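You operate a simulated robot arm through the tools that you are given. There is no shell and no other tool.

You are at the controls of a simulated robot arm. One attempt, no reset.

TASK
Drain the juicer into the glass with the purple base.
Fine: peel off the cone on to the table; then spout shut, tray out. Set down upright: what you pick out.

The check looks at the end state, three seconds after you hand in, the way a careful person would. Anything else that was tipped, shoved, dropped, spilled or broken makes it a failure.

THE ROBOT
A 7-joint arm with a two-finger parallel gripper, fixed in place. Base frame: the origin is at the foot of the arm, x ahead of it, y to its left, z up; the work surface is at about z = 750. Units: mm, degrees, N and s.
With the tool pointing down near the work surface it reaches from about 100 to 660 mm from the base axis. Its first joint turns from -66.0 to 66.0 degrees. Payload 1.57 kg.
The tool frame sits at the grasp point between the pads (the TCP): z along the fingers, y along the line on which they close. The tips reach 30 mm beyond it. Largest opening 80 mm; finger width 17, thickness 12; the body of the gripper, 40 by 82 mm, starts 80 mm behind the TCP.
Orientation is that of the tool frame in the base frame, as a unit quaternion [x, y, z, w]. With the fingers straight down and closing along the base's y, the tool's x points along the base's -x, its y along +y and its z along -z.

THE INTERFACE
- The arm moves only by the tool step_arm. Its argument "deltas" is a list of rows, each a list of 3 entries, a list of its own where there are three numbers: the turn, a rotation vector about the base's x, y, z in degrees, then the shift along the base's x, y, z in mm, then the closure in counts, from 0 (fully open) to 255 (shut). In form: [[[wx, wy, wz], [tx, ty, tz], gripper], ...]. A call has 1 to 20 rows; each row is the pose to reach, as a shift and turn from the pose commanded when the call began. A row lasts 0.2 s, in which the tool goes at most 50 mm and 8.6 degrees; a call with a longer step from one row to the next is refused whole, and so is a gripper value outside its range. A pose out of reach is approached as far as the arm can. The call stops where the force on the tool passes 40 N (or 10 N more than at its start, if that is more) or the arm is blocked; 0.2 s more then pass. Each finger travels about 72 mm/s and halts on what it meets, pressing with about 24 N; the grip force reading is that of the motor and also rises with nothing between the fingers. The clock runs only during rows and for 0.2 s after the last one: add rows that repeat a pose to give the fingers time. It gives the time, the measured TCP pose, the force on the tool (base axes), the opening and the grip force at its end, in the units of the frame above (readings bear some noise), with the torque about the TCP (base axes, N m) and any sound that the robot's microphone picked up.
- Cameras (640 x 400 px; columns grow to the right, rows downward): "scene" is fixed at [53.6, 439.6, 1408.5]; the picture's right is [-0.84, -0.54, 0.00], its down [-0.44, 0.68, -0.58] and it looks along [0.32, -0.49, -0.81] (base axes); focal length 247 px, centre (320, 200). "wrist" rides on the gripper at [72, -7, -122] in the tool frame; the picture's right is [0.09, 1.00, 0.00], its down [-0.84, 0.08, -0.54] and it looks along [-0.54, 0.05, 0.84] (tool axes); focal length 238 px, centre (320, 200). There is no depth. A picture from a camera that has moved, and an enlarged one, comes with that camera's place and axes in the base frame and with its lens. The place of the scene camera against the robot may be out by one fixed shift of up to 25 mm in any direction.
- camera(camera): a new picture of that camera. The clock stands still meanwhile.
- inspect(camera, box): a new picture of the part [left, top, right, bottom] of that camera's present view, enlarged. The clock stands still meanwhile.
- close_job(): hands the job in; it is judged then, once.

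Nothing tells you positions but the pictures and the camera data. Unless the task says otherwise, let go and move clear before handing in.

The tools are called after "Request:" as a command line: name --argument value ..., lists and objects as JSON in quotes. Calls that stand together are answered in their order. step_arm: Moves the arm, as the interface text tells. Its arguments: {"type":"object","properties":{"deltas":{"type":"array","items":{"type":"array"}}},"required":["deltas"]} The other tools are called the same way: camera (camera) takes a picture; inspect (camera, box) takes an enlarged picture of a part of a camera's view; close_job () hands the job in.

At the start:

```text
time: 0.0
ee_pos: [411.8, 200.3, 1135.4]
orientation: [-0.001, 1.0, 0.001, -0.001]
wrist_force: [0.2, 0.9, -0.7]
ft_torque: [-0.02, -0.01, 0.01]
finger_gap: 80.2
finger_force: 0.0
```

scene: 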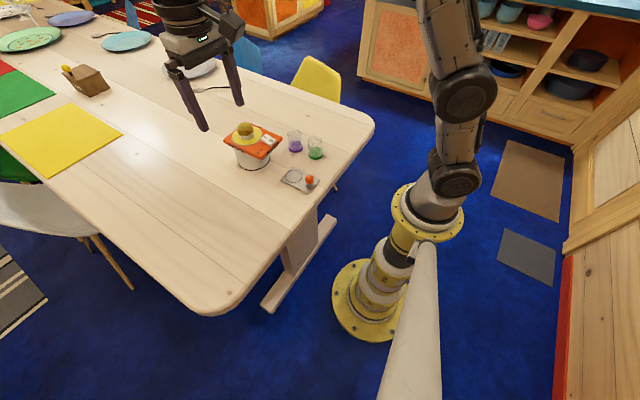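
wrist: 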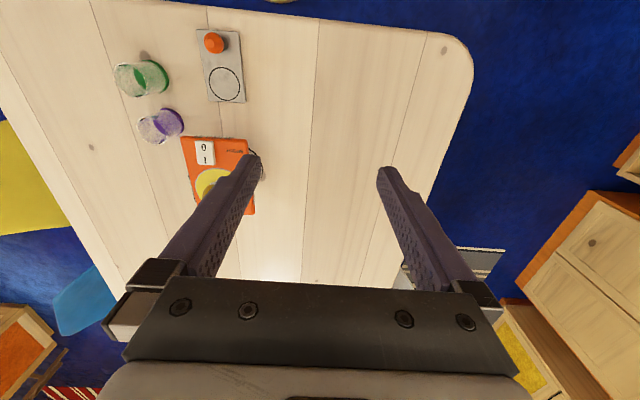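

I see a table with an orange/white juicer with a yellow cone, two glasses (purple and green base), and a small gray plate with an orange knob and a circle. I'll enlarge the views to understand the details.

Request:
inspect --camera "scene" --box '[210, 100, 350, 200]'

Request:
inspect --camera "wrist" --box '[90, 10, 290, 230]'

Request:
inspect --camera "scene" --box '[0, 0, 260, 160]'

```text
4.00 times, centred on (280, 150) of scene
camera zoom: at [53.6, 439.6, 1408.5], right [-0.84, -0.54, 0.0], down [-0.44, 0.68, -0.58], along [0.32, -0.49, -0.81], focal length 988 px, centre (480, 400)
```

zoom: 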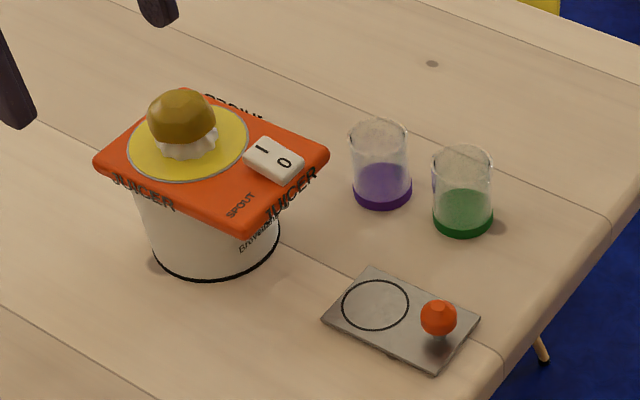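

```text
1.82 times, centred on (190, 120) of wrist
camera zoom: at [340.4, 194.7, 1257.7], right [-0.09, 1.0, 0.0], down [0.84, 0.08, 0.54], along [0.54, 0.05, -0.84], focal length 433 px, centre (556, 346)
```

zoom: 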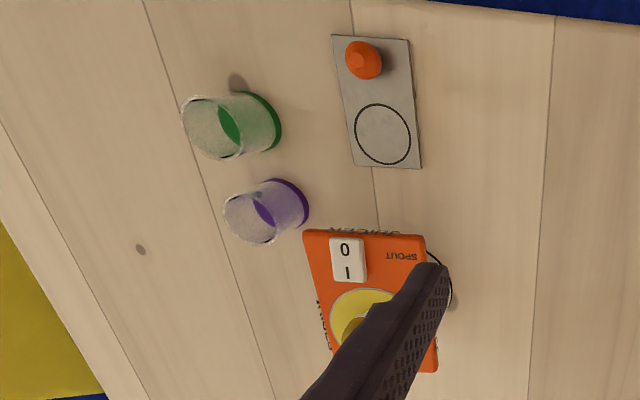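

```text
2.46 times, centred on (130, 80) of scene
camera zoom: at [53.6, 439.6, 1408.5], right [-0.84, -0.54, 0.0], down [-0.44, 0.68, -0.58], along [0.32, -0.49, -0.81], focal length 608 px, centre (788, 495)
```

zoom: 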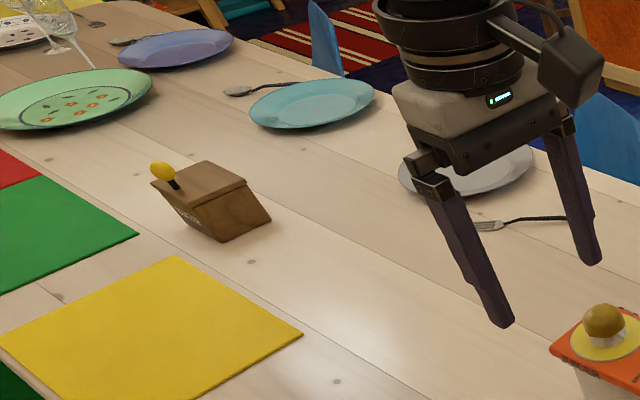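

The juicer sits at about (565, 18), with a rocker marked 1/0. The purple glass is near (500, -100), the green one near (415, -109), and a tray with a knob and a circle is at about (415, 15). I'm moving the wrist camera closer for a better look.

Request:
step_arm --deltas '[[[0, 0, 0], [8, -35, -15], 0], [[0, 0, 0], [18, -75, -35], 0], [[0, 0, 0], [28, -115, -55], 0], [[0, 0, 0], [38, -155, -75], 0], [[0, 0, 0], [48, -185, -95], 0], [[0, 0, 0], [48, -200, -105], 0]]'

Request:
camera --camera "wrist"

Request:
inspect --camera "scene" --box '[20, 40, 130, 110]'

```text
time: 1.4
ee_pos: [460.7, 2.4, 1030.5]
orientation: [0.0, 1.0, 0.0, 0.0]
wrist_force: [-0.7, 0.5, -0.2]
ft_torque: [-0.02, -0.01, -0.01]
finger_gap: 80.0
finger_force: 0.1
```

```text
taken
camera wrist: at [389.4, -4.0, 1152.2], right [-0.09, 1.0, 0.0], down [0.84, 0.08, 0.54], along [0.54, 0.05, -0.84], focal length 238 px, centre (320, 200)
```

wrist: 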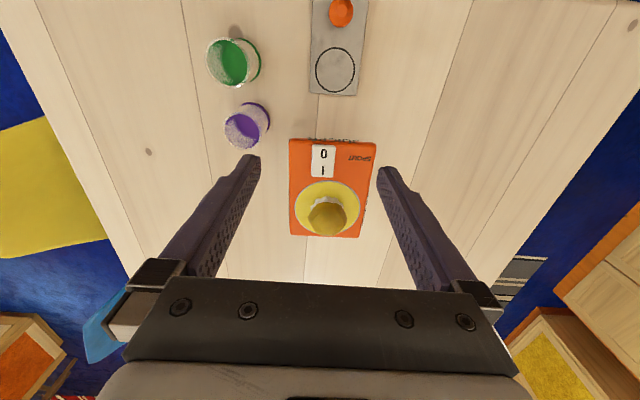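

```text
5.71 times, centred on (75, 75) of scene
camera zoom: at [53.6, 439.6, 1408.5], right [-0.84, -0.54, 0.0], down [-0.44, 0.68, -0.58], along [0.32, -0.49, -0.81], focal length 1412 px, centre (1720, 914)
```

zoom: 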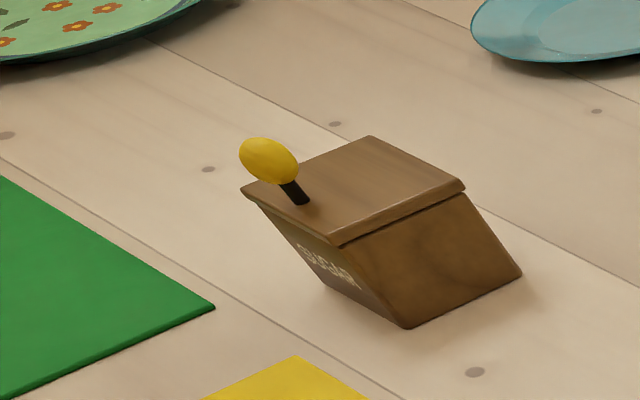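

The brown box is just a distant sugar box and has nothing to do with this job. I'm enlarging the juicer area next.

Request:
inspect --camera "wrist" --box '[270, 120, 390, 250]'

Request:
inspect --camera "wrist" --box '[190, 0, 380, 150]'

Request:
inspect --camera "scene" --box '[225, 110, 295, 180]'

```text
3.08 times, centred on (330, 185) of wrist
camera zoom: at [389.4, -4.0, 1152.2], right [-0.09, 1.0, 0.0], down [0.84, 0.08, 0.54], along [0.54, 0.05, -0.84], focal length 733 px, centre (289, 246)
```

zoom: 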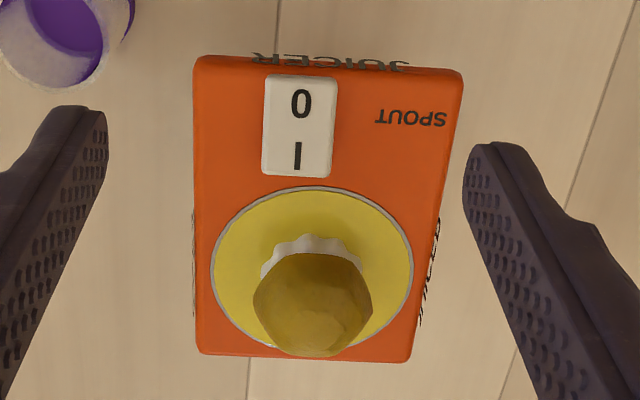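

```text
2.67 times, centred on (285, 75) of wrist
camera zoom: at [389.4, -4.0, 1152.2], right [-0.09, 1.0, 0.0], down [0.84, 0.08, 0.54], along [0.54, 0.05, -0.84], focal length 636 px, centre (413, 533)
```

zoom: 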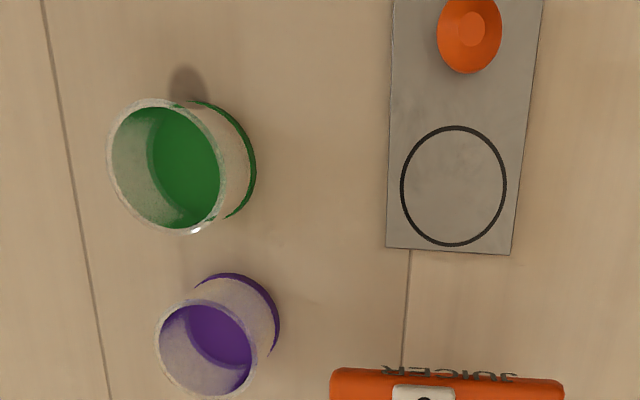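

```text
5.71 times, centred on (260, 145) of scene
camera zoom: at [53.6, 439.6, 1408.5], right [-0.84, -0.54, 0.0], down [-0.44, 0.68, -0.58], along [0.32, -0.49, -0.81], focal length 1412 px, centre (663, 514)
```

zoom: 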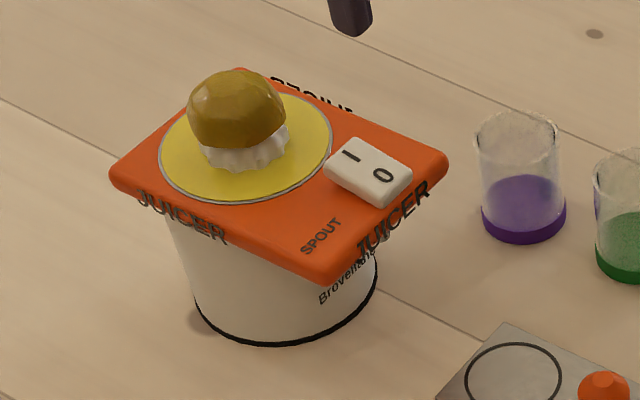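

What sits on the white cone is a domed peel, and the rocker has the printed word SPOUT next to it, with 0 toward the robot and 1 toward the cone. I want a low, tilted view of the juicer's front to find the spout and the heights.

Request:
step_arm --deltas '[[[0, -6, 0], [-20, 5, -10], 0], [[0, -12, 0], [-45, 10, -40], 0], [[0, -18, 0], [-60, 15, -80], 0], [[0, -24, 0], [-70, 15, -120], 0], [[0, -32, 0], [-70, 15, -160], 0], [[0, -32, 0], [-70, 15, -175], 0]]'

Request:
camera --camera "wrist"

Request:
camera --camera "scene"

```text
time: 2.8
ee_pos: [390.2, 17.0, 857.5]
orientation: [-0.001, 0.961, 0.001, 0.278]
wrist_force: [-0.6, -0.7, -1.0]
ft_torque: [0.03, -0.01, -0.04]
finger_gap: 80.0
finger_force: 0.0
```

```text
taken
camera wrist: at [264.2, 10.5, 922.2], right [-0.08, 1.0, -0.05], down [0.42, 0.08, 0.91], along [0.9, 0.05, -0.42], focal length 238 px, centre (320, 200)
```

wrist: 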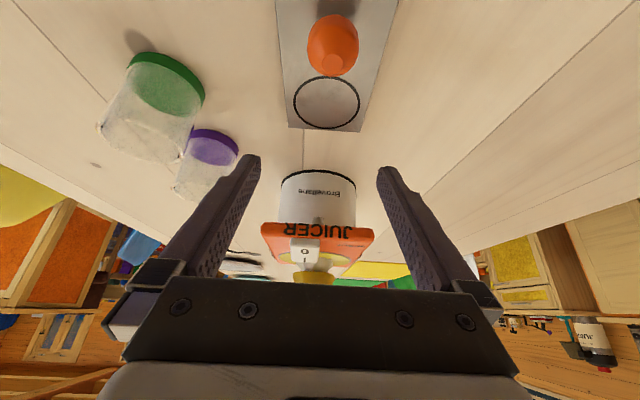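

```text
taken
```

scene: 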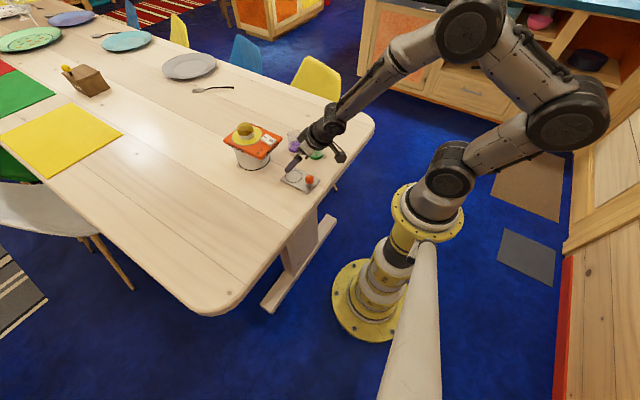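

Request:
inspect --camera "wrist" --box '[240, 150, 400, 290]'

Request:
inspect --camera "wrist" --box '[80, 0, 420, 220]'

```text
2.86 times, centred on (320, 220) of wrist
camera zoom: at [264.2, 10.5, 922.2], right [-0.08, 1.0, -0.05], down [0.42, 0.08, 0.91], along [0.9, 0.05, -0.42], focal length 681 px, centre (320, 143)
```

zoom: 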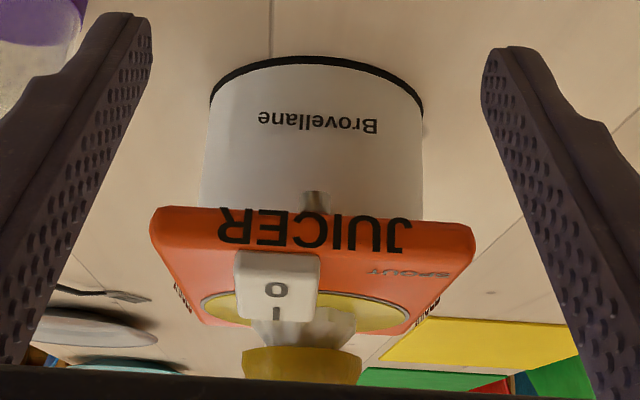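

```text
1.82 times, centred on (250, 110) of wrist
camera zoom: at [264.2, 10.5, 922.2], right [-0.08, 1.0, -0.05], down [0.42, 0.08, 0.91], along [0.9, 0.05, -0.42], focal length 433 px, centre (447, 364)
```

zoom: 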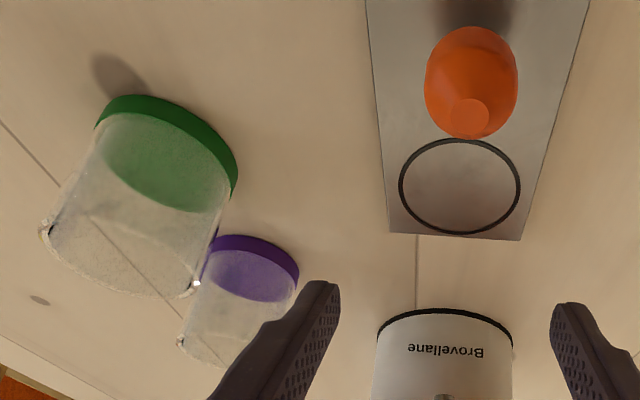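

I can now make out the spout, a small nub under the orange plate at the front (about x=520, y=24, z=828). The plate's top is near z=860, and the peel sits near (578, 24) with its lower edge near z=881. I'll go above the peel to line up with it.

Request:
step_arm --deltas '[[[0, 6, 0], [0, 0, 45], 0], [[0, 12, 0], [0, 2, 90], 0], [[0, 18, 0], [20, 4, 125], 0], [[0, 24, 0], [60, 6, 140], 0], [[0, 32, 0], [105, 9, 145], 0], [[0, 32, 0], [150, 9, 145], 0], [[0, 32, 0], [188, 9, 135], 0], [[0, 32, 0], [188, 9, 130], 0]]'

Request:
camera --camera "wrist"

Request:
inspect --camera "wrist" --box '[240, 80, 400, 280]'

Request:
inspect --camera "scene" --box '[200, 60, 340, 180]'

```text
time: 4.6
ee_pos: [580.4, 24.4, 986.4]
orientation: [0.0, 1.0, 0.001, 0.0]
wrist_force: [1.0, 0.2, 0.4]
ft_torque: [0.0, -0.01, 0.0]
finger_gap: 79.9
finger_force: 0.0
```

```text
taken
camera wrist: at [507.9, 19.2, 1107.3], right [-0.09, 1.0, 0.0], down [0.84, 0.08, 0.54], along [0.54, 0.05, -0.84], focal length 238 px, centre (320, 200)
```

wrist: 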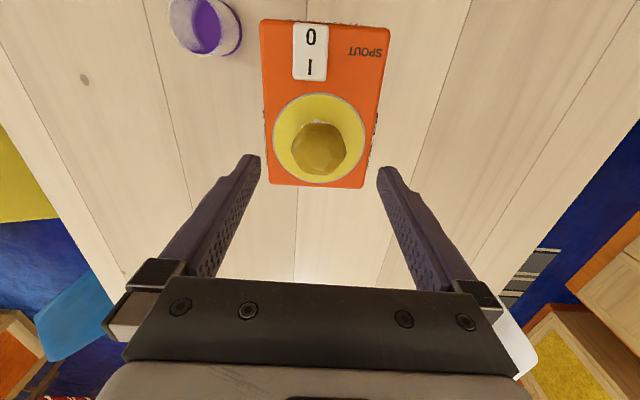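

```text
2.00 times, centred on (320, 180) of wrist
camera zoom: at [507.9, 19.2, 1107.3], right [-0.09, 1.0, 0.0], down [0.84, 0.08, 0.54], along [0.54, 0.05, -0.84], focal length 477 px, centre (320, 240)
```

zoom: 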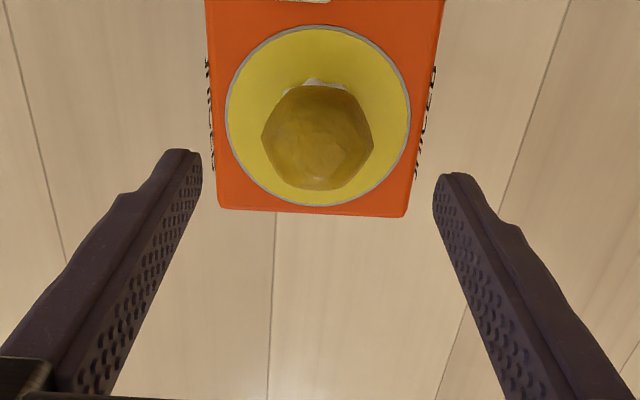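

```text
3.33 times, centred on (270, 120) of scene
camera zoom: at [53.6, 439.6, 1408.5], right [-0.84, -0.54, 0.0], down [-0.44, 0.68, -0.58], along [0.32, -0.49, -0.81], focal length 824 px, centre (487, 467)
```

zoom: 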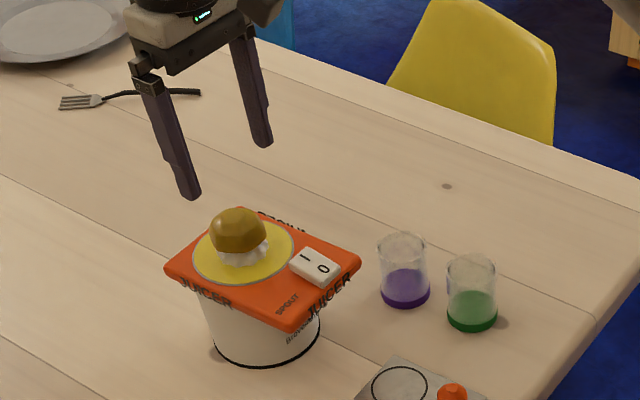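

The peel is about 52 mm wide, centred near (590, 26) with its lower edge at about z=880. I'll drop to z≈935 with the fingers open on either side to check the alignment before gripping.

Request:
step_arm --deltas '[[[0, 0, 0], [10, 1, -20], 0], [[0, 0, 0], [10, 1, -45], 0], [[0, 0, 0], [10, 1, -50], 0]]'

Request:
camera --camera "wrist"

Request:
inspect --camera "wrist" --box '[240, 100, 400, 260]'

Request:
inspect --camera "scene" --box '[220, 80, 300, 180]'

```text
time: 5.4
ee_pos: [588.7, 25.3, 937.2]
orientation: [0.0, 1.0, 0.0, -0.001]
wrist_force: [0.3, -0.1, 0.0]
ft_torque: [-0.01, 0.0, 0.04]
finger_gap: 80.1
finger_force: 0.0
```

```text
taken
camera wrist: at [517.1, 19.2, 1057.5], right [-0.09, 1.0, 0.0], down [0.84, 0.08, 0.54], along [0.54, 0.05, -0.84], focal length 238 px, centre (320, 200)
```

wrist: 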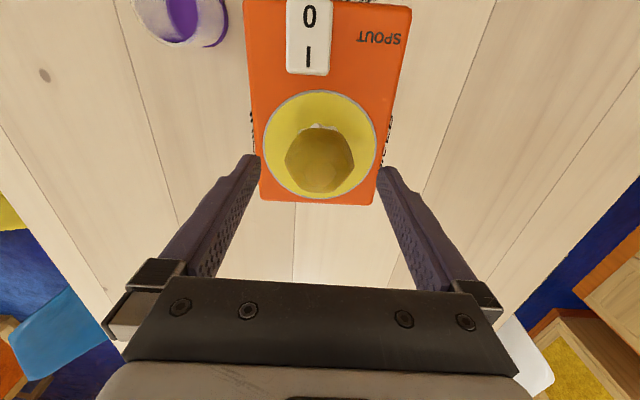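

```text
2.50 times, centred on (320, 180) of wrist
camera zoom: at [517.1, 19.2, 1057.5], right [-0.09, 1.0, 0.0], down [0.84, 0.08, 0.54], along [0.54, 0.05, -0.84], focal length 596 px, centre (320, 250)
```

zoom: 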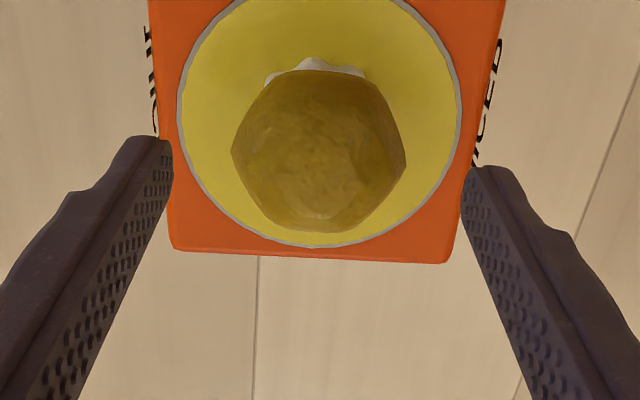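

```text
4.00 times, centred on (260, 130) of scene
camera zoom: at [53.6, 439.6, 1408.5], right [-0.84, -0.54, 0.0], down [-0.44, 0.68, -0.58], along [0.32, -0.49, -0.81], focal length 988 px, centre (560, 480)
```

zoom: 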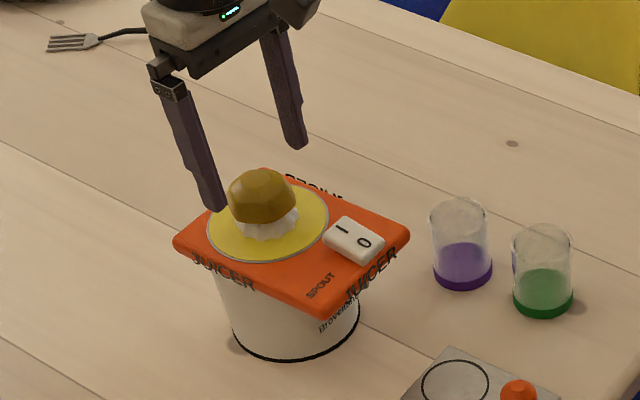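

The peel is centred between the fingers near x≈592, y≈25. I'll lower so the tips are just above its bottom edge, then grip.

Request:
step_arm --deltas '[[[0, 0, 0], [3, 0, -12], 0], [[0, 0, 0], [3, 0, -23], 0], [[0, 0, 0], [3, 0, -23], 0]]'

Request:
inspect --camera "scene" --box '[220, 90, 300, 170]'

Request:
camera --camera "wrist"

```text
time: 6.2
ee_pos: [591.1, 26.0, 912.5]
orientation: [0.0, 1.0, 0.001, -0.001]
wrist_force: [0.8, -0.4, -0.4]
ft_torque: [-0.01, 0.0, -0.02]
finger_gap: 80.0
finger_force: 0.0
```

```text
5.00 times, centred on (260, 130) of scene
camera zoom: at [53.6, 439.6, 1408.5], right [-0.84, -0.54, 0.0], down [-0.44, 0.68, -0.58], along [0.32, -0.49, -0.81], focal length 1235 px, centre (620, 550)
```

zoom: 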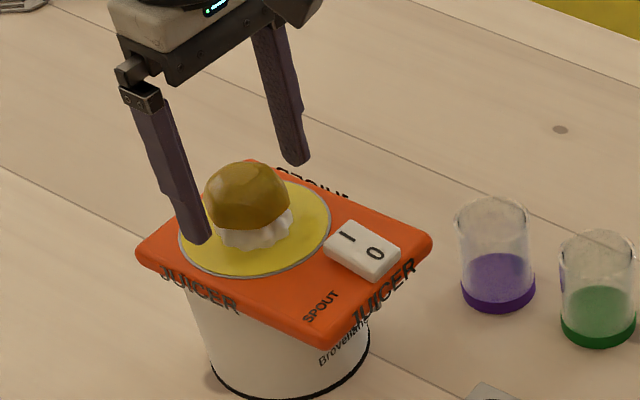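

```text
taken
camera wrist: at [519.3, 19.5, 1034.2], right [-0.09, 1.0, 0.0], down [0.84, 0.08, 0.54], along [0.54, 0.05, -0.84], focal length 238 px, centre (320, 200)
```

wrist: 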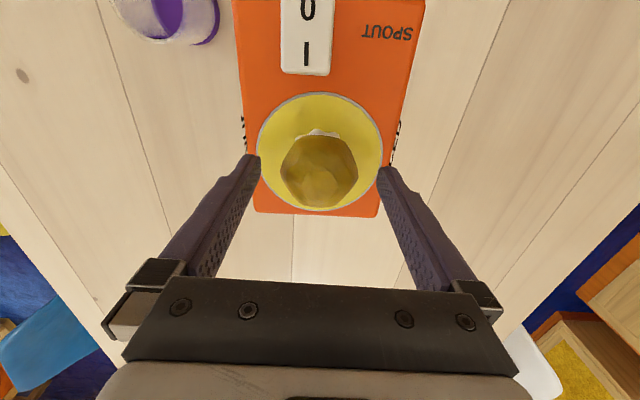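

The tips are just above the peel's lower rim and centred on it. I'll go 2 mm lower and close.

Request:
step_arm --deltas '[[[0, 0, 0], [1, 0, -2], 0], [[0, 0, 0], [1, 0, -2], 60], [[0, 0, 0], [1, 0, -2], 110], [[0, 0, 0], [1, 0, -2], 150], [[0, 0, 0], [1, 0, -2], 150]]'

Request:
inspect --camera "scene" --box '[220, 90, 300, 170]'

Request:
camera --camera "wrist"

```text
time: 7.4
ee_pos: [591.6, 25.8, 910.8]
orientation: [-0.001, 1.0, 0.001, 0.0]
wrist_force: [0.1, 0.1, 0.4]
ft_torque: [0.04, 0.0, -0.01]
finger_gap: 54.5
finger_force: 23.6
```

```text
5.00 times, centred on (260, 130) of scene
camera zoom: at [53.6, 439.6, 1408.5], right [-0.84, -0.54, 0.0], down [-0.44, 0.68, -0.58], along [0.32, -0.49, -0.81], focal length 1235 px, centre (620, 550)
```

zoom: 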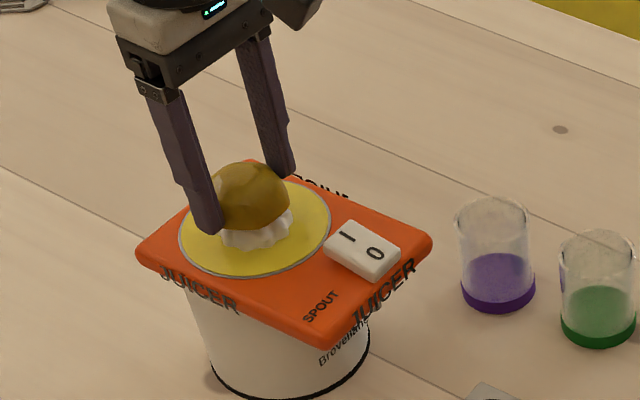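

```text
taken
camera wrist: at [520.6, 19.7, 1032.6], right [-0.09, 1.0, 0.0], down [0.84, 0.08, 0.54], along [0.54, 0.05, -0.84], focal length 238 px, centre (320, 200)
```

wrist: 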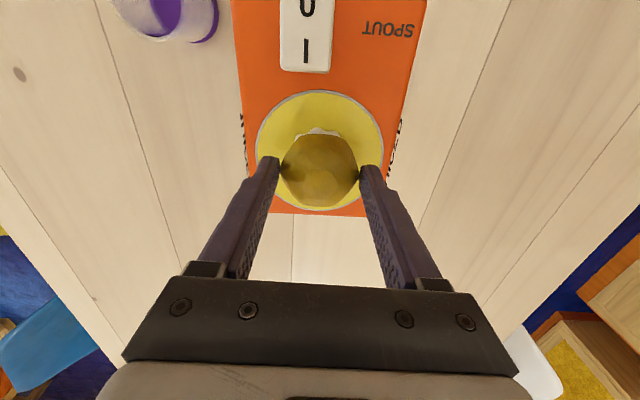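

The peel is held at 54.5 mm with about 24 N. I'll lift straight up gently.

Request:
step_arm --deltas '[[[0, 0, 0], [0, 0, 4], 160], [[0, 0, 0], [0, 0, 10], 160], [[0, 0, 0], [0, 0, 20], 160], [[0, 0, 0], [0, 0, 40], 160], [[0, 0, 0], [0, 0, 60], 160], [[0, 0, 0], [0, 0, 60], 160]]'

Request:
inspect --camera "scene" --box '[210, 50, 310, 180]'

Request:
camera --camera "wrist"

```text
time: 8.8
ee_pos: [593.8, 27.1, 970.8]
orientation: [0.0, 1.0, 0.0, 0.001]
wrist_force: [0.8, 0.6, -1.2]
ft_torque: [-0.03, -0.01, 0.01]
finger_gap: 54.7
finger_force: 24.1
```

```text
3.08 times, centred on (260, 115) of scene
camera zoom: at [53.6, 439.6, 1408.5], right [-0.84, -0.54, 0.0], down [-0.44, 0.68, -0.58], along [0.32, -0.49, -0.81], focal length 760 px, centre (505, 462)
```

zoom: 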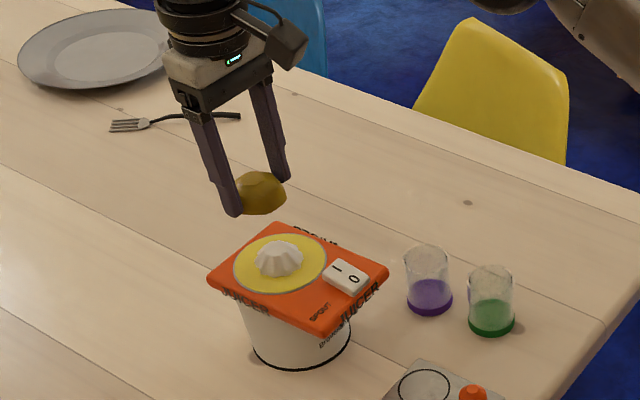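

```text
taken
camera wrist: at [521.5, 20.7, 1093.2], right [-0.09, 1.0, 0.0], down [0.84, 0.08, 0.54], along [0.54, 0.05, -0.84], focal length 238 px, centre (320, 200)
```

wrist: 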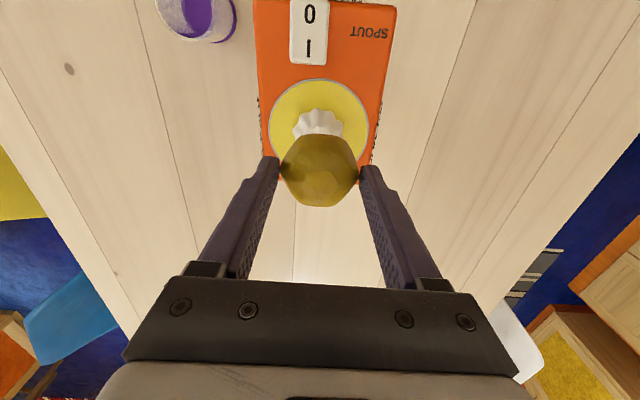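

The peel came off cleanly and the white cone is bare. I'm carrying it over to a clear spot on the table near (500, 180).

Request:
step_arm --deltas '[[[0, 0, 0], [-10, 25, 0], 160], [[0, 0, 0], [-30, 60, 0], 160], [[0, 0, 0], [-52, 95, 0], 160], [[0, 0, 0], [-75, 130, 0], 160], [[0, 0, 0], [-93, 155, -15], 160], [[0, 0, 0], [-93, 155, -55], 160], [[0, 0, 0], [-93, 155, -95], 160], [[0, 0, 0], [-93, 155, -130], 160], [[0, 0, 0], [-93, 155, -155], 160], [[0, 0, 0], [-93, 155, -165], 160], [[0, 0, 0], [-93, 155, -165], 160]]'

Request:
camera --camera "scene"

Request:
camera --camera "wrist"

```text
time: 11.2
ee_pos: [501.7, 181.4, 805.9]
orientation: [0.0, 1.0, 0.0, 0.0]
wrist_force: [-0.1, -0.1, 0.2]
ft_torque: [-0.02, 0.02, -0.03]
finger_gap: 54.8
finger_force: 23.4
```

```text
taken
```

scene: 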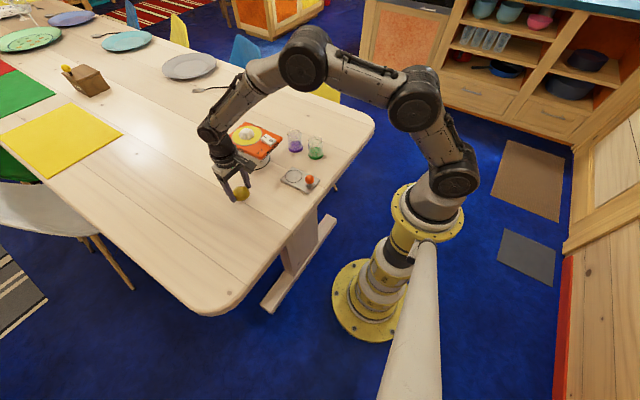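

```text
taken
camera wrist: at [429.0, 174.3, 928.4], right [-0.09, 1.0, 0.0], down [0.84, 0.08, 0.54], along [0.54, 0.05, -0.84], focal length 238 px, centre (320, 200)
```

wrist: 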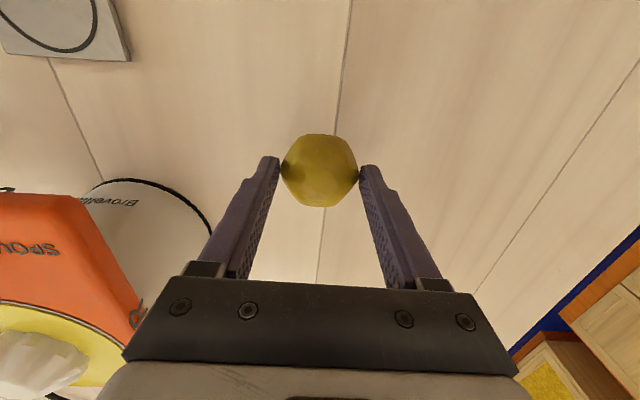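

The peel is over clear table. I'll lower it slowly and watch the force.

Request:
step_arm --deltas '[[[0, 0, 0], [0, 0, -8], 160], [[0, 0, 0], [0, 0, -14], 160], [[0, 0, 0], [0, 0, -18], 160], [[0, 0, 0], [0, 0, -19], 160], [[0, 0, 0], [0, 0, -19], 160]]'

Request:
inspect --camera "scene" --box '[200, 150, 280, 220]'

```text
time: 12.4
ee_pos: [500.0, 180.2, 786.7]
orientation: [0.0, 1.0, 0.0, 0.0]
wrist_force: [0.5, 0.1, 0.2]
ft_torque: [0.01, 0.05, -0.01]
finger_gap: 54.5
finger_force: 23.9
```

```text
5.71 times, centred on (240, 185) of scene
camera zoom: at [53.6, 439.6, 1408.5], right [-0.84, -0.54, 0.0], down [-0.44, 0.68, -0.58], along [0.32, -0.49, -0.81], focal length 1412 px, centre (777, 286)
```

zoom: 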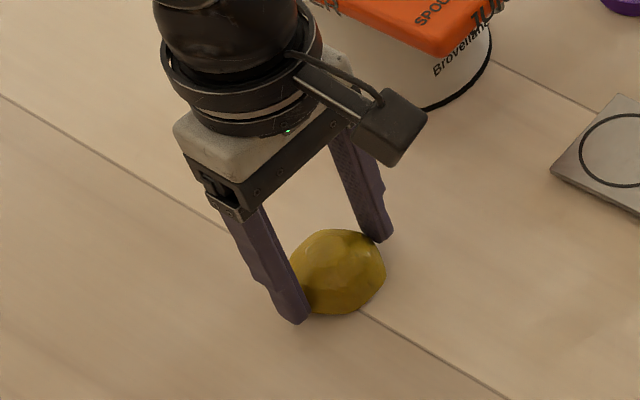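

There's no contact yet at z=786.7. I'll keep lowering in small steps.

Request:
step_arm --deltas '[[[0, 0, 0], [0, 0, -1], 160], [[0, 0, 0], [0, 0, -2], 160], [[0, 0, 0], [0, 0, -2], 160]]'

Request:
step_arm --deltas '[[[0, 0, 0], [0, 0, -0.7], 160], [[0, 0, 0], [0, 0, -1.4], 160], [[0, 0, 0], [0, 0, -1.4], 160]]'

```text
time: 13.2
ee_pos: [499.5, 179.8, 785.4]
orientation: [0.0, 1.0, 0.0, 0.0]
wrist_force: [0.3, -0.1, -1.4]
ft_torque: [0.02, 0.0, -0.01]
finger_gap: 54.7
finger_force: 23.8
```

```text
time: 14.0
ee_pos: [500.8, 181.7, 783.7]
orientation: [-0.001, 1.0, -0.001, -0.001]
wrist_force: [-0.6, 0.9, -0.1]
ft_torque: [-0.01, 0.01, 0.01]
finger_gap: 54.9
finger_force: 23.8
```

Request:
step_arm --deltas '[[[0, 0, 0], [0, 0, -0.7], 160], [[0, 0, 0], [0, 0, -1.2], 160], [[0, 0, 0], [0, 0, -1.2], 160]]'

Request:
inspect --camera "scene" --box '[220, 175, 260, 210]'

```text
time: 14.8
ee_pos: [501.1, 181.2, 783.1]
orientation: [0.001, 1.0, 0.0, 0.0]
wrist_force: [-1.5, -0.8, 6.5]
ft_torque: [-0.05, 0.05, -0.01]
finger_gap: 54.6
finger_force: 24.0
```

```text
11.43 times, centred on (240, 192) of scene
camera zoom: at [53.5, 439.5, 1408.5], right [-0.84, -0.54, 0.0], down [-0.44, 0.68, -0.58], along [0.32, -0.49, -0.81], focal length 2824 px, centre (1234, 286)
```

zoom: 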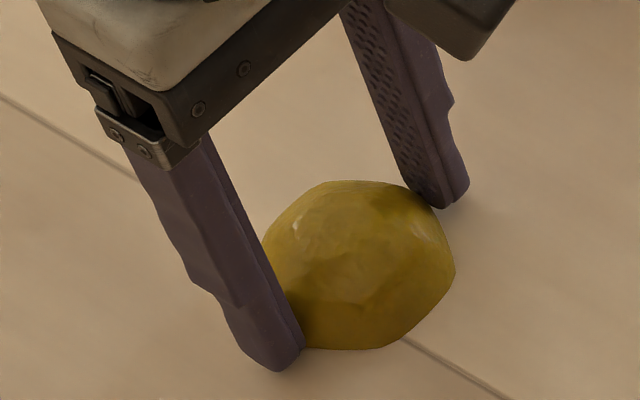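

There's contact at 6.5 N, so the peel is on the table. I'll open and lift away.

Request:
step_arm --deltas '[[[0, 0, 0], [0, 0, 0], 120], [[0, 0, 0], [0, 0, 0.5], 60], [[0, 0, 0], [0, 0, 0.5], 0], [[0, 0, 0], [0, 0, 0.5], 0], [[0, 0, 0], [0, 0, 20], 0], [[0, 0, 0], [0, 0, 60], 0], [[0, 0, 0], [0, 0, 105], 0], [[0, 0, 0], [0, 0, 150], 0], [[0, 0, 0], [0, 0, 160], 0]]'

Request:
inspect --camera "scene" --box '[200, 100, 340, 220]'

Request:
camera --camera "wrist"

```text
time: 16.8
ee_pos: [500.7, 180.4, 942.4]
orientation: [0.0, 1.0, 0.0, 0.0]
wrist_force: [-0.3, -0.3, 0.2]
ft_torque: [-0.01, 0.03, 0.03]
finger_gap: 80.0
finger_force: 0.2
```

```text
3.33 times, centred on (270, 160) of scene
camera zoom: at [53.6, 439.6, 1408.5], right [-0.84, -0.54, 0.0], down [-0.44, 0.68, -0.58], along [0.32, -0.49, -0.81], focal length 824 px, centre (487, 333)
```

zoom: 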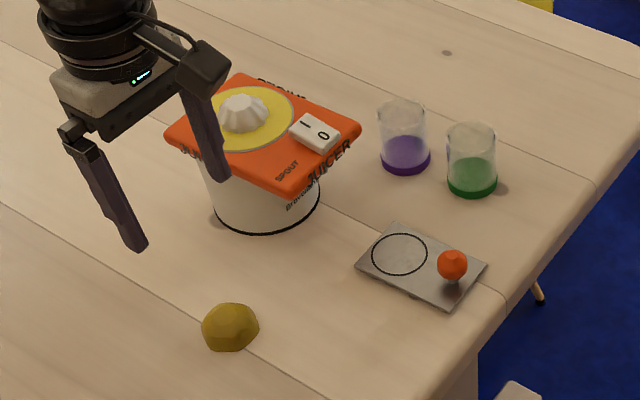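

```text
taken
camera wrist: at [428.8, 174.2, 1064.9], right [-0.09, 1.0, 0.0], down [0.84, 0.08, 0.54], along [0.54, 0.05, -0.84], focal length 238 px, centre (320, 200)
```

wrist: 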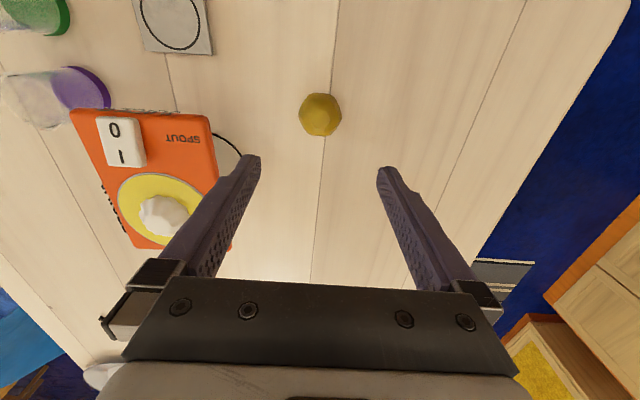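

The peel is resting on the table. I'm heading to the purple glass near (498, -103), passing high over the juicer.

Request:
step_arm --deltas '[[[0, 0, 0], [-15, -25, 30], 0], [[0, 0, 0], [-30, -70, 40], 0], [[0, 0, 0], [-40, -115, 40], 0], [[0, 0, 0], [-40, -160, 40], 0], [[0, 0, 0], [-30, -205, 40], 0], [[0, 0, 0], [-15, -250, 40], 0], [[0, 0, 0], [-3, -280, 30], 0], [[0, 0, 0], [-3, -284, 10], 0], [[0, 0, 0], [-3, -284, 0], 0]]'

Request:
camera --camera "wrist"

Request:
inspect --camera "wrist" --box '[240, 60, 400, 240]'

```text
time: 18.8
ee_pos: [495.4, -104.8, 940.7]
orientation: [-0.001, 1.0, 0.001, 0.0]
wrist_force: [0.4, 0.4, -0.3]
ft_torque: [0.01, -0.01, 0.0]
finger_gap: 80.1
finger_force: 0.1
```

```text
taken
camera wrist: at [423.8, -110.3, 1063.7], right [-0.09, 1.0, 0.0], down [0.84, 0.08, 0.54], along [0.54, 0.05, -0.84], focal length 238 px, centre (320, 200)
```

wrist: 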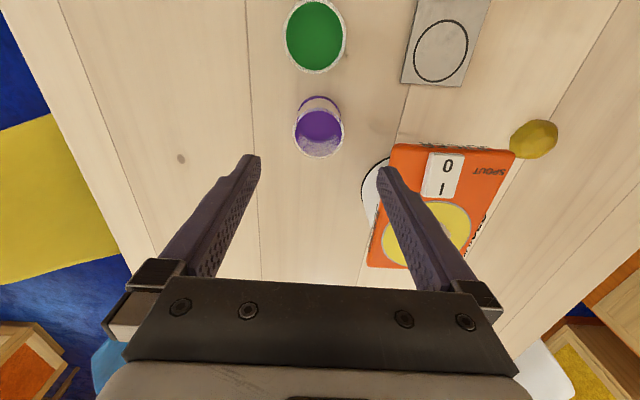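

```text
2.22 times, centred on (320, 150) of wrist
camera zoom: at [423.8, -110.3, 1063.7], right [-0.09, 1.0, 0.0], down [0.84, 0.08, 0.54], along [0.54, 0.05, -0.84], focal length 530 px, centre (320, 311)
```

zoom: 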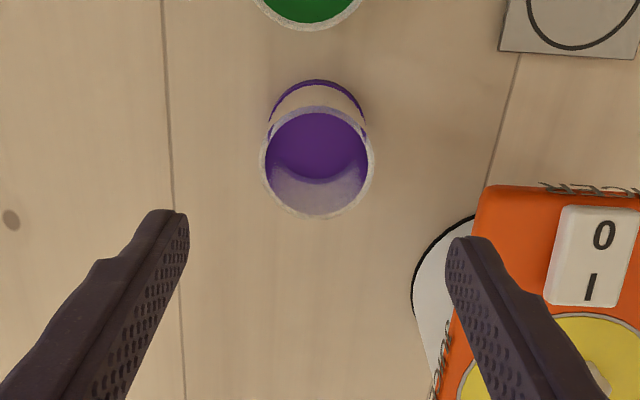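

The purple glass is centred at about (502, -105), roughly 55 mm wide and 60 mm tall. I'll straddle it with open fingers and descend to z≈790.

Request:
step_arm --deltas '[[[0, 0, 0], [6, -1.3, -30], 0], [[0, 0, 0], [6, -1.3, -70], 0], [[0, 0, 0], [6, -1.3, -100], 0], [[0, 0, 0], [6, -1.3, -100], 0]]'

Request:
camera --camera "wrist"

Request:
inspect --camera "scene" --box '[250, 90, 350, 190]'

```text
time: 19.8
ee_pos: [502.0, -104.9, 841.6]
orientation: [0.0, 1.0, 0.0, 0.0]
wrist_force: [1.0, 0.3, 0.9]
ft_torque: [-0.01, -0.02, -0.01]
finger_gap: 80.2
finger_force: 0.1
```

```text
taken
camera wrist: at [430.1, -110.8, 962.6], right [-0.09, 1.0, 0.0], down [0.84, 0.08, 0.54], along [0.54, 0.05, -0.84], focal length 238 px, centre (320, 200)
```

wrist: 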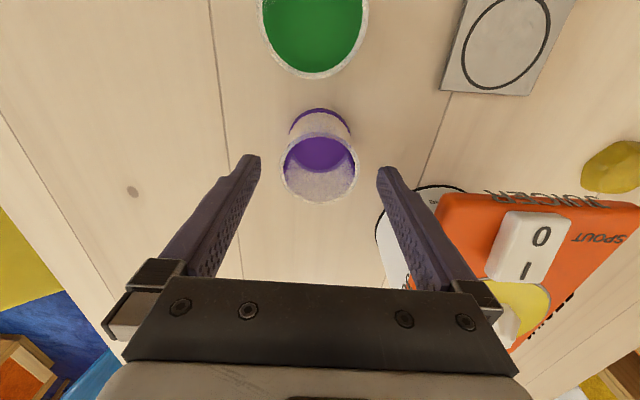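

```text
4.00 times, centred on (300, 140) of scene
camera zoom: at [53.6, 439.6, 1408.5], right [-0.84, -0.54, 0.0], down [-0.44, 0.68, -0.58], along [0.32, -0.49, -0.81], focal length 988 px, centre (400, 440)
```

zoom: 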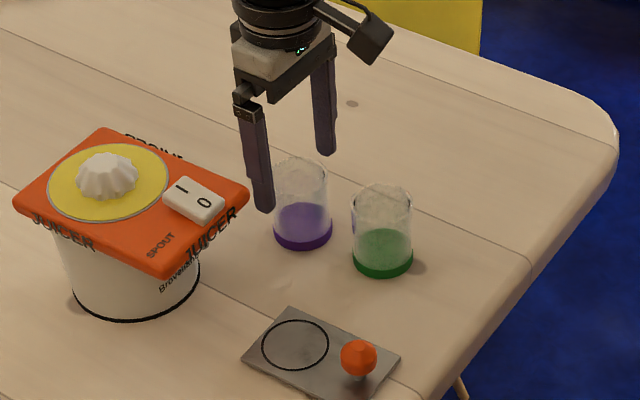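

The alignment looks good: glass centred at x≈502.5, rim at about z=806. I'll descend and grip.

Request:
step_arm --deltas '[[[0, 0, 0], [0.5, -0.8, -25], 0], [[0, 0, 0], [0.5, -0.8, -45], 0], [[0, 0, 0], [0.5, -0.8, -52], 0], [[0, 0, 0], [0.5, -0.8, -52], 0]]'

Request:
step_arm --deltas '[[[0, 0, 0], [0, 0, 0], 50], [[0, 0, 0], [0, 0, 0], 75], [[0, 0, 0], [0, 0, 0], 100], [[0, 0, 0], [0, 0, 0], 120], [[0, 0, 0], [0, 0, 0], 120]]'

Request:
camera --camera "wrist"

Request:
inspect --camera "scene" --box '[250, 90, 350, 190]'

```text
time: 20.8
ee_pos: [503.9, -106.0, 788.7]
orientation: [0.0, 1.0, 0.0, 0.0]
wrist_force: [-0.3, -0.4, 0.4]
ft_torque: [0.05, -0.01, 0.01]
finger_gap: 80.3
finger_force: 0.0
```

```text
time: 22.0
ee_pos: [503.7, -105.3, 788.9]
orientation: [0.0, 1.0, 0.001, 0.0]
wrist_force: [0.4, -0.5, -0.1]
ft_torque: [-0.03, -0.01, 0.01]
finger_gap: 54.2
finger_force: 24.1
```

```text
taken
camera wrist: at [431.7, -111.6, 911.5], right [-0.09, 1.0, 0.0], down [0.84, 0.08, 0.54], along [0.54, 0.05, -0.84], focal length 238 px, centre (320, 200)
```

wrist: 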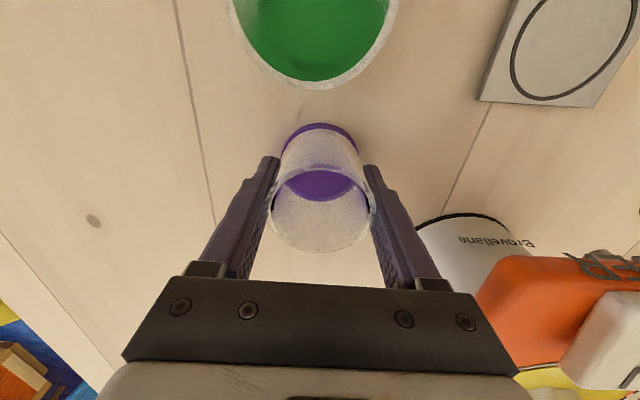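

```text
4.00 times, centred on (300, 140) of scene
camera zoom: at [53.6, 439.6, 1408.5], right [-0.84, -0.54, 0.0], down [-0.44, 0.68, -0.58], along [0.32, -0.49, -0.81], focal length 988 px, centre (400, 440)
```

zoom: 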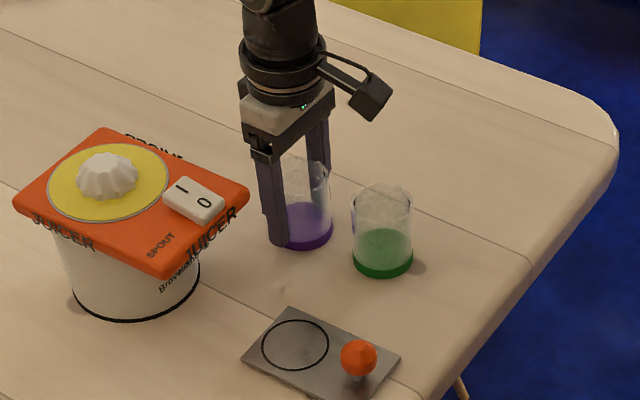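

The glass is held at 54.2 mm. I'll lift it above everything and carry it over the ring on the tray near (417, 20).

Request:
step_arm --deltas '[[[0, 0, 0], [0, 0, 5], 130], [[0, 0, 0], [0, 0, 20], 130], [[0, 0, 0], [0, 0, 55], 130], [[0, 0, 0], [0, 0, 95], 130], [[0, 0, 0], [0, 0, 125], 130], [[0, 0, 0], [-15, 22, 130], 130], [[0, 0, 0], [-40, 58, 130], 130], [[0, 0, 0], [-65, 94, 130], 130], [[0, 0, 0], [-80, 118, 130], 130], [[0, 0, 0], [-86, 125, 130], 130], [[0, 0, 0], [-86, 125, 130], 130]]'

Request:
camera --camera "wrist"

Request:
inspect --camera "scene" --box '[230, 90, 350, 210]'

```text
time: 24.4
ee_pos: [417.8, 19.8, 920.7]
orientation: [-0.001, 1.0, 0.0, 0.0]
wrist_force: [-0.1, 0.2, -1.1]
ft_torque: [0.02, 0.03, -0.03]
finger_gap: 53.7
finger_force: 23.4
```

```text
taken
camera wrist: at [346.1, 14.0, 1042.2], right [-0.09, 1.0, 0.0], down [0.84, 0.08, 0.54], along [0.54, 0.05, -0.84], focal length 238 px, centre (320, 200)
```

wrist: 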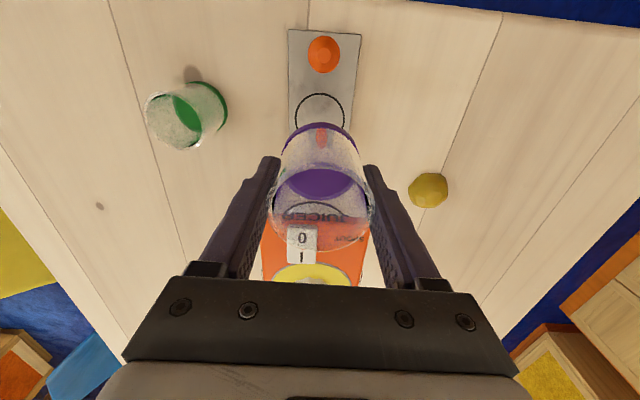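

```text
3.33 times, centred on (290, 150) of scene
camera zoom: at [53.6, 439.6, 1408.5], right [-0.84, -0.54, 0.0], down [-0.44, 0.68, -0.58], along [0.32, -0.49, -0.81], focal length 824 px, centre (420, 367)
```

zoom: 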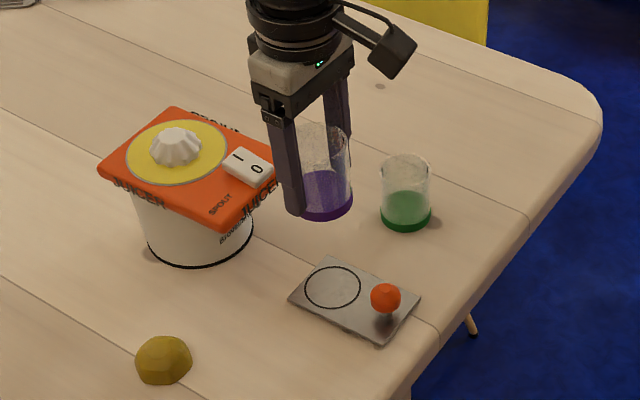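

Request:
inspect --camera "wrist" --box '[270, 20, 370, 140]'

```text
3.33 times, centred on (320, 80) of wrist
camera zoom: at [346.1, 14.0, 1042.2], right [-0.09, 1.0, 0.0], down [0.84, 0.08, 0.54], along [0.54, 0.05, -0.84], focal length 794 px, centre (320, 600)
```

zoom: 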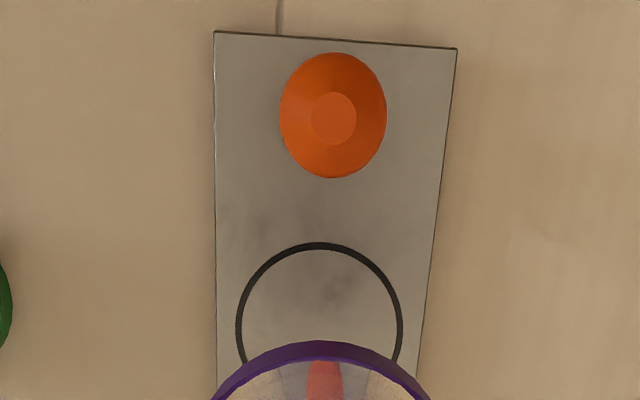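

The ring centre is at (417.5, 20) and the glass is nearly above it, so I'll shift 1.5 mm forward and descend in stages.

Request:
step_arm --deltas '[[[0, 0, 0], [1.5, 0, -30], 130], [[0, 0, 0], [1.5, 0, -70], 130], [[0, 0, 0], [1.5, 0, -100], 130], [[0, 0, 0], [1.5, 0, -112], 130], [[0, 0, 0], [1.5, 0, -112], 130]]'

Request:
camera --camera "wrist"

Request:
inspect --camera "scene" --box '[260, 140, 340, 200]'

```text
time: 25.6
ee_pos: [418.3, 19.3, 808.4]
orientation: [0.001, 1.0, 0.0, 0.0]
wrist_force: [0.1, 1.2, -0.4]
ft_torque: [0.0, -0.03, 0.02]
finger_gap: 54.0
finger_force: 24.2
```

```text
taken
camera wrist: at [347.0, 13.4, 930.7], right [-0.09, 1.0, 0.0], down [0.84, 0.08, 0.54], along [0.54, 0.05, -0.84], focal length 238 px, centre (320, 200)
```

wrist: 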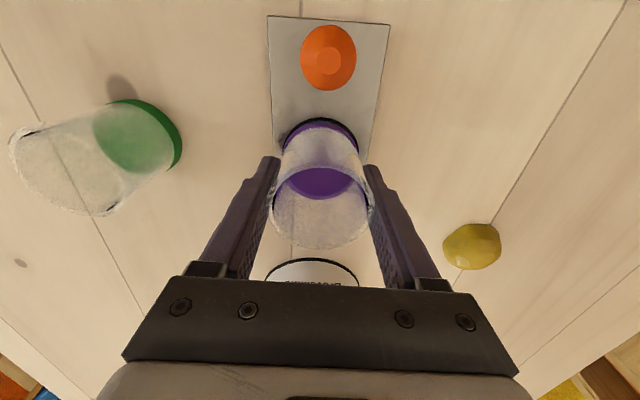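

```text
6.67 times, centred on (300, 170) of scene
camera zoom: at [53.6, 439.6, 1408.5], right [-0.84, -0.54, 0.0], down [-0.44, 0.68, -0.58], along [0.32, -0.49, -0.81], focal length 1647 px, centre (453, 400)
```

zoom: 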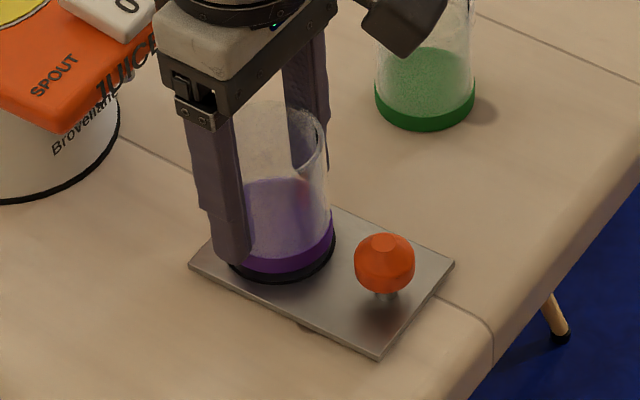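

The glass is centred on the ring, about 12 mm above the tray. I'll lower slowly until it touches.

Request:
step_arm --deltas '[[[0, 0, 0], [0, 0, -4], 130], [[0, 0, 0], [0, 0, -7], 130], [[0, 0, 0], [0, 0, -7], 130]]'

Request:
step_arm --deltas '[[[0, 0, 0], [0, 0, -1], 130], [[0, 0, 0], [0, 0, -2], 130], [[0, 0, 0], [0, 0, -2], 130]]'

```text
time: 26.4
ee_pos: [419.4, 19.0, 802.0]
orientation: [0.001, 1.0, 0.001, 0.001]
wrist_force: [0.2, -1.1, 4.3]
ft_torque: [-0.06, -0.01, 0.01]
finger_gap: 53.6
finger_force: 24.4
```

```text
time: 27.2
ee_pos: [419.6, 19.5, 800.3]
orientation: [0.0, 1.0, 0.0, 0.001]
wrist_force: [1.4, -0.1, 4.7]
ft_torque: [0.0, -0.2, 0.07]
finger_gap: 53.8
finger_force: 23.9
```

Request:
inspect --camera "scene" --box '[265, 145, 335, 200]'

Request:
inspect --camera "wrist" --box '[240, 0, 400, 260]'

```text
7.27 times, centred on (300, 172) of scene
camera zoom: at [53.5, 439.6, 1408.5], right [-0.84, -0.54, 0.0], down [-0.44, 0.68, -0.58], along [0.32, -0.49, -0.81], focal length 1797 px, centre (466, 400)
```

zoom: 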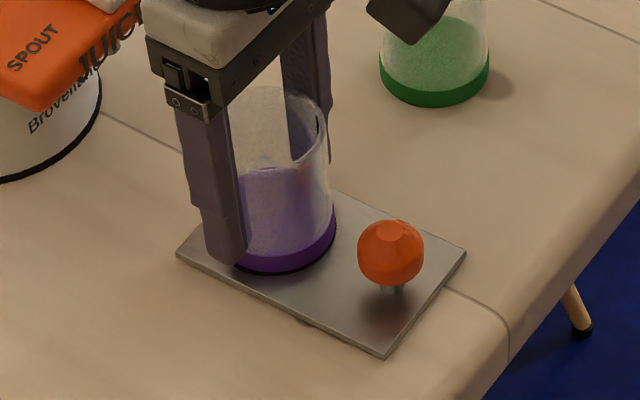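

```text
1.54 times, centred on (320, 130) of wrist
camera zoom: at [347.1, 13.1, 921.5], right [-0.09, 1.0, 0.0], down [0.84, 0.08, 0.54], along [0.54, 0.05, -0.84], focal length 367 px, centre (320, 308)
```

zoom: 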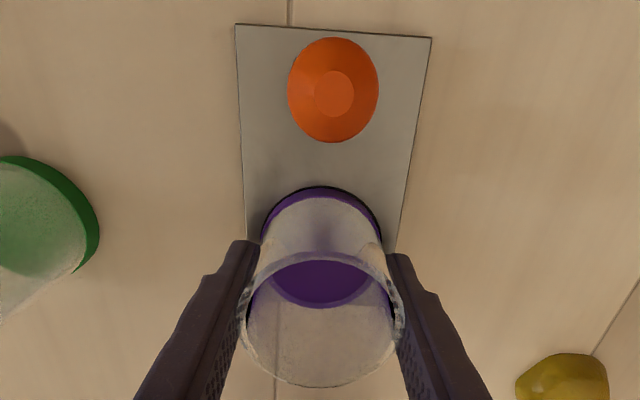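

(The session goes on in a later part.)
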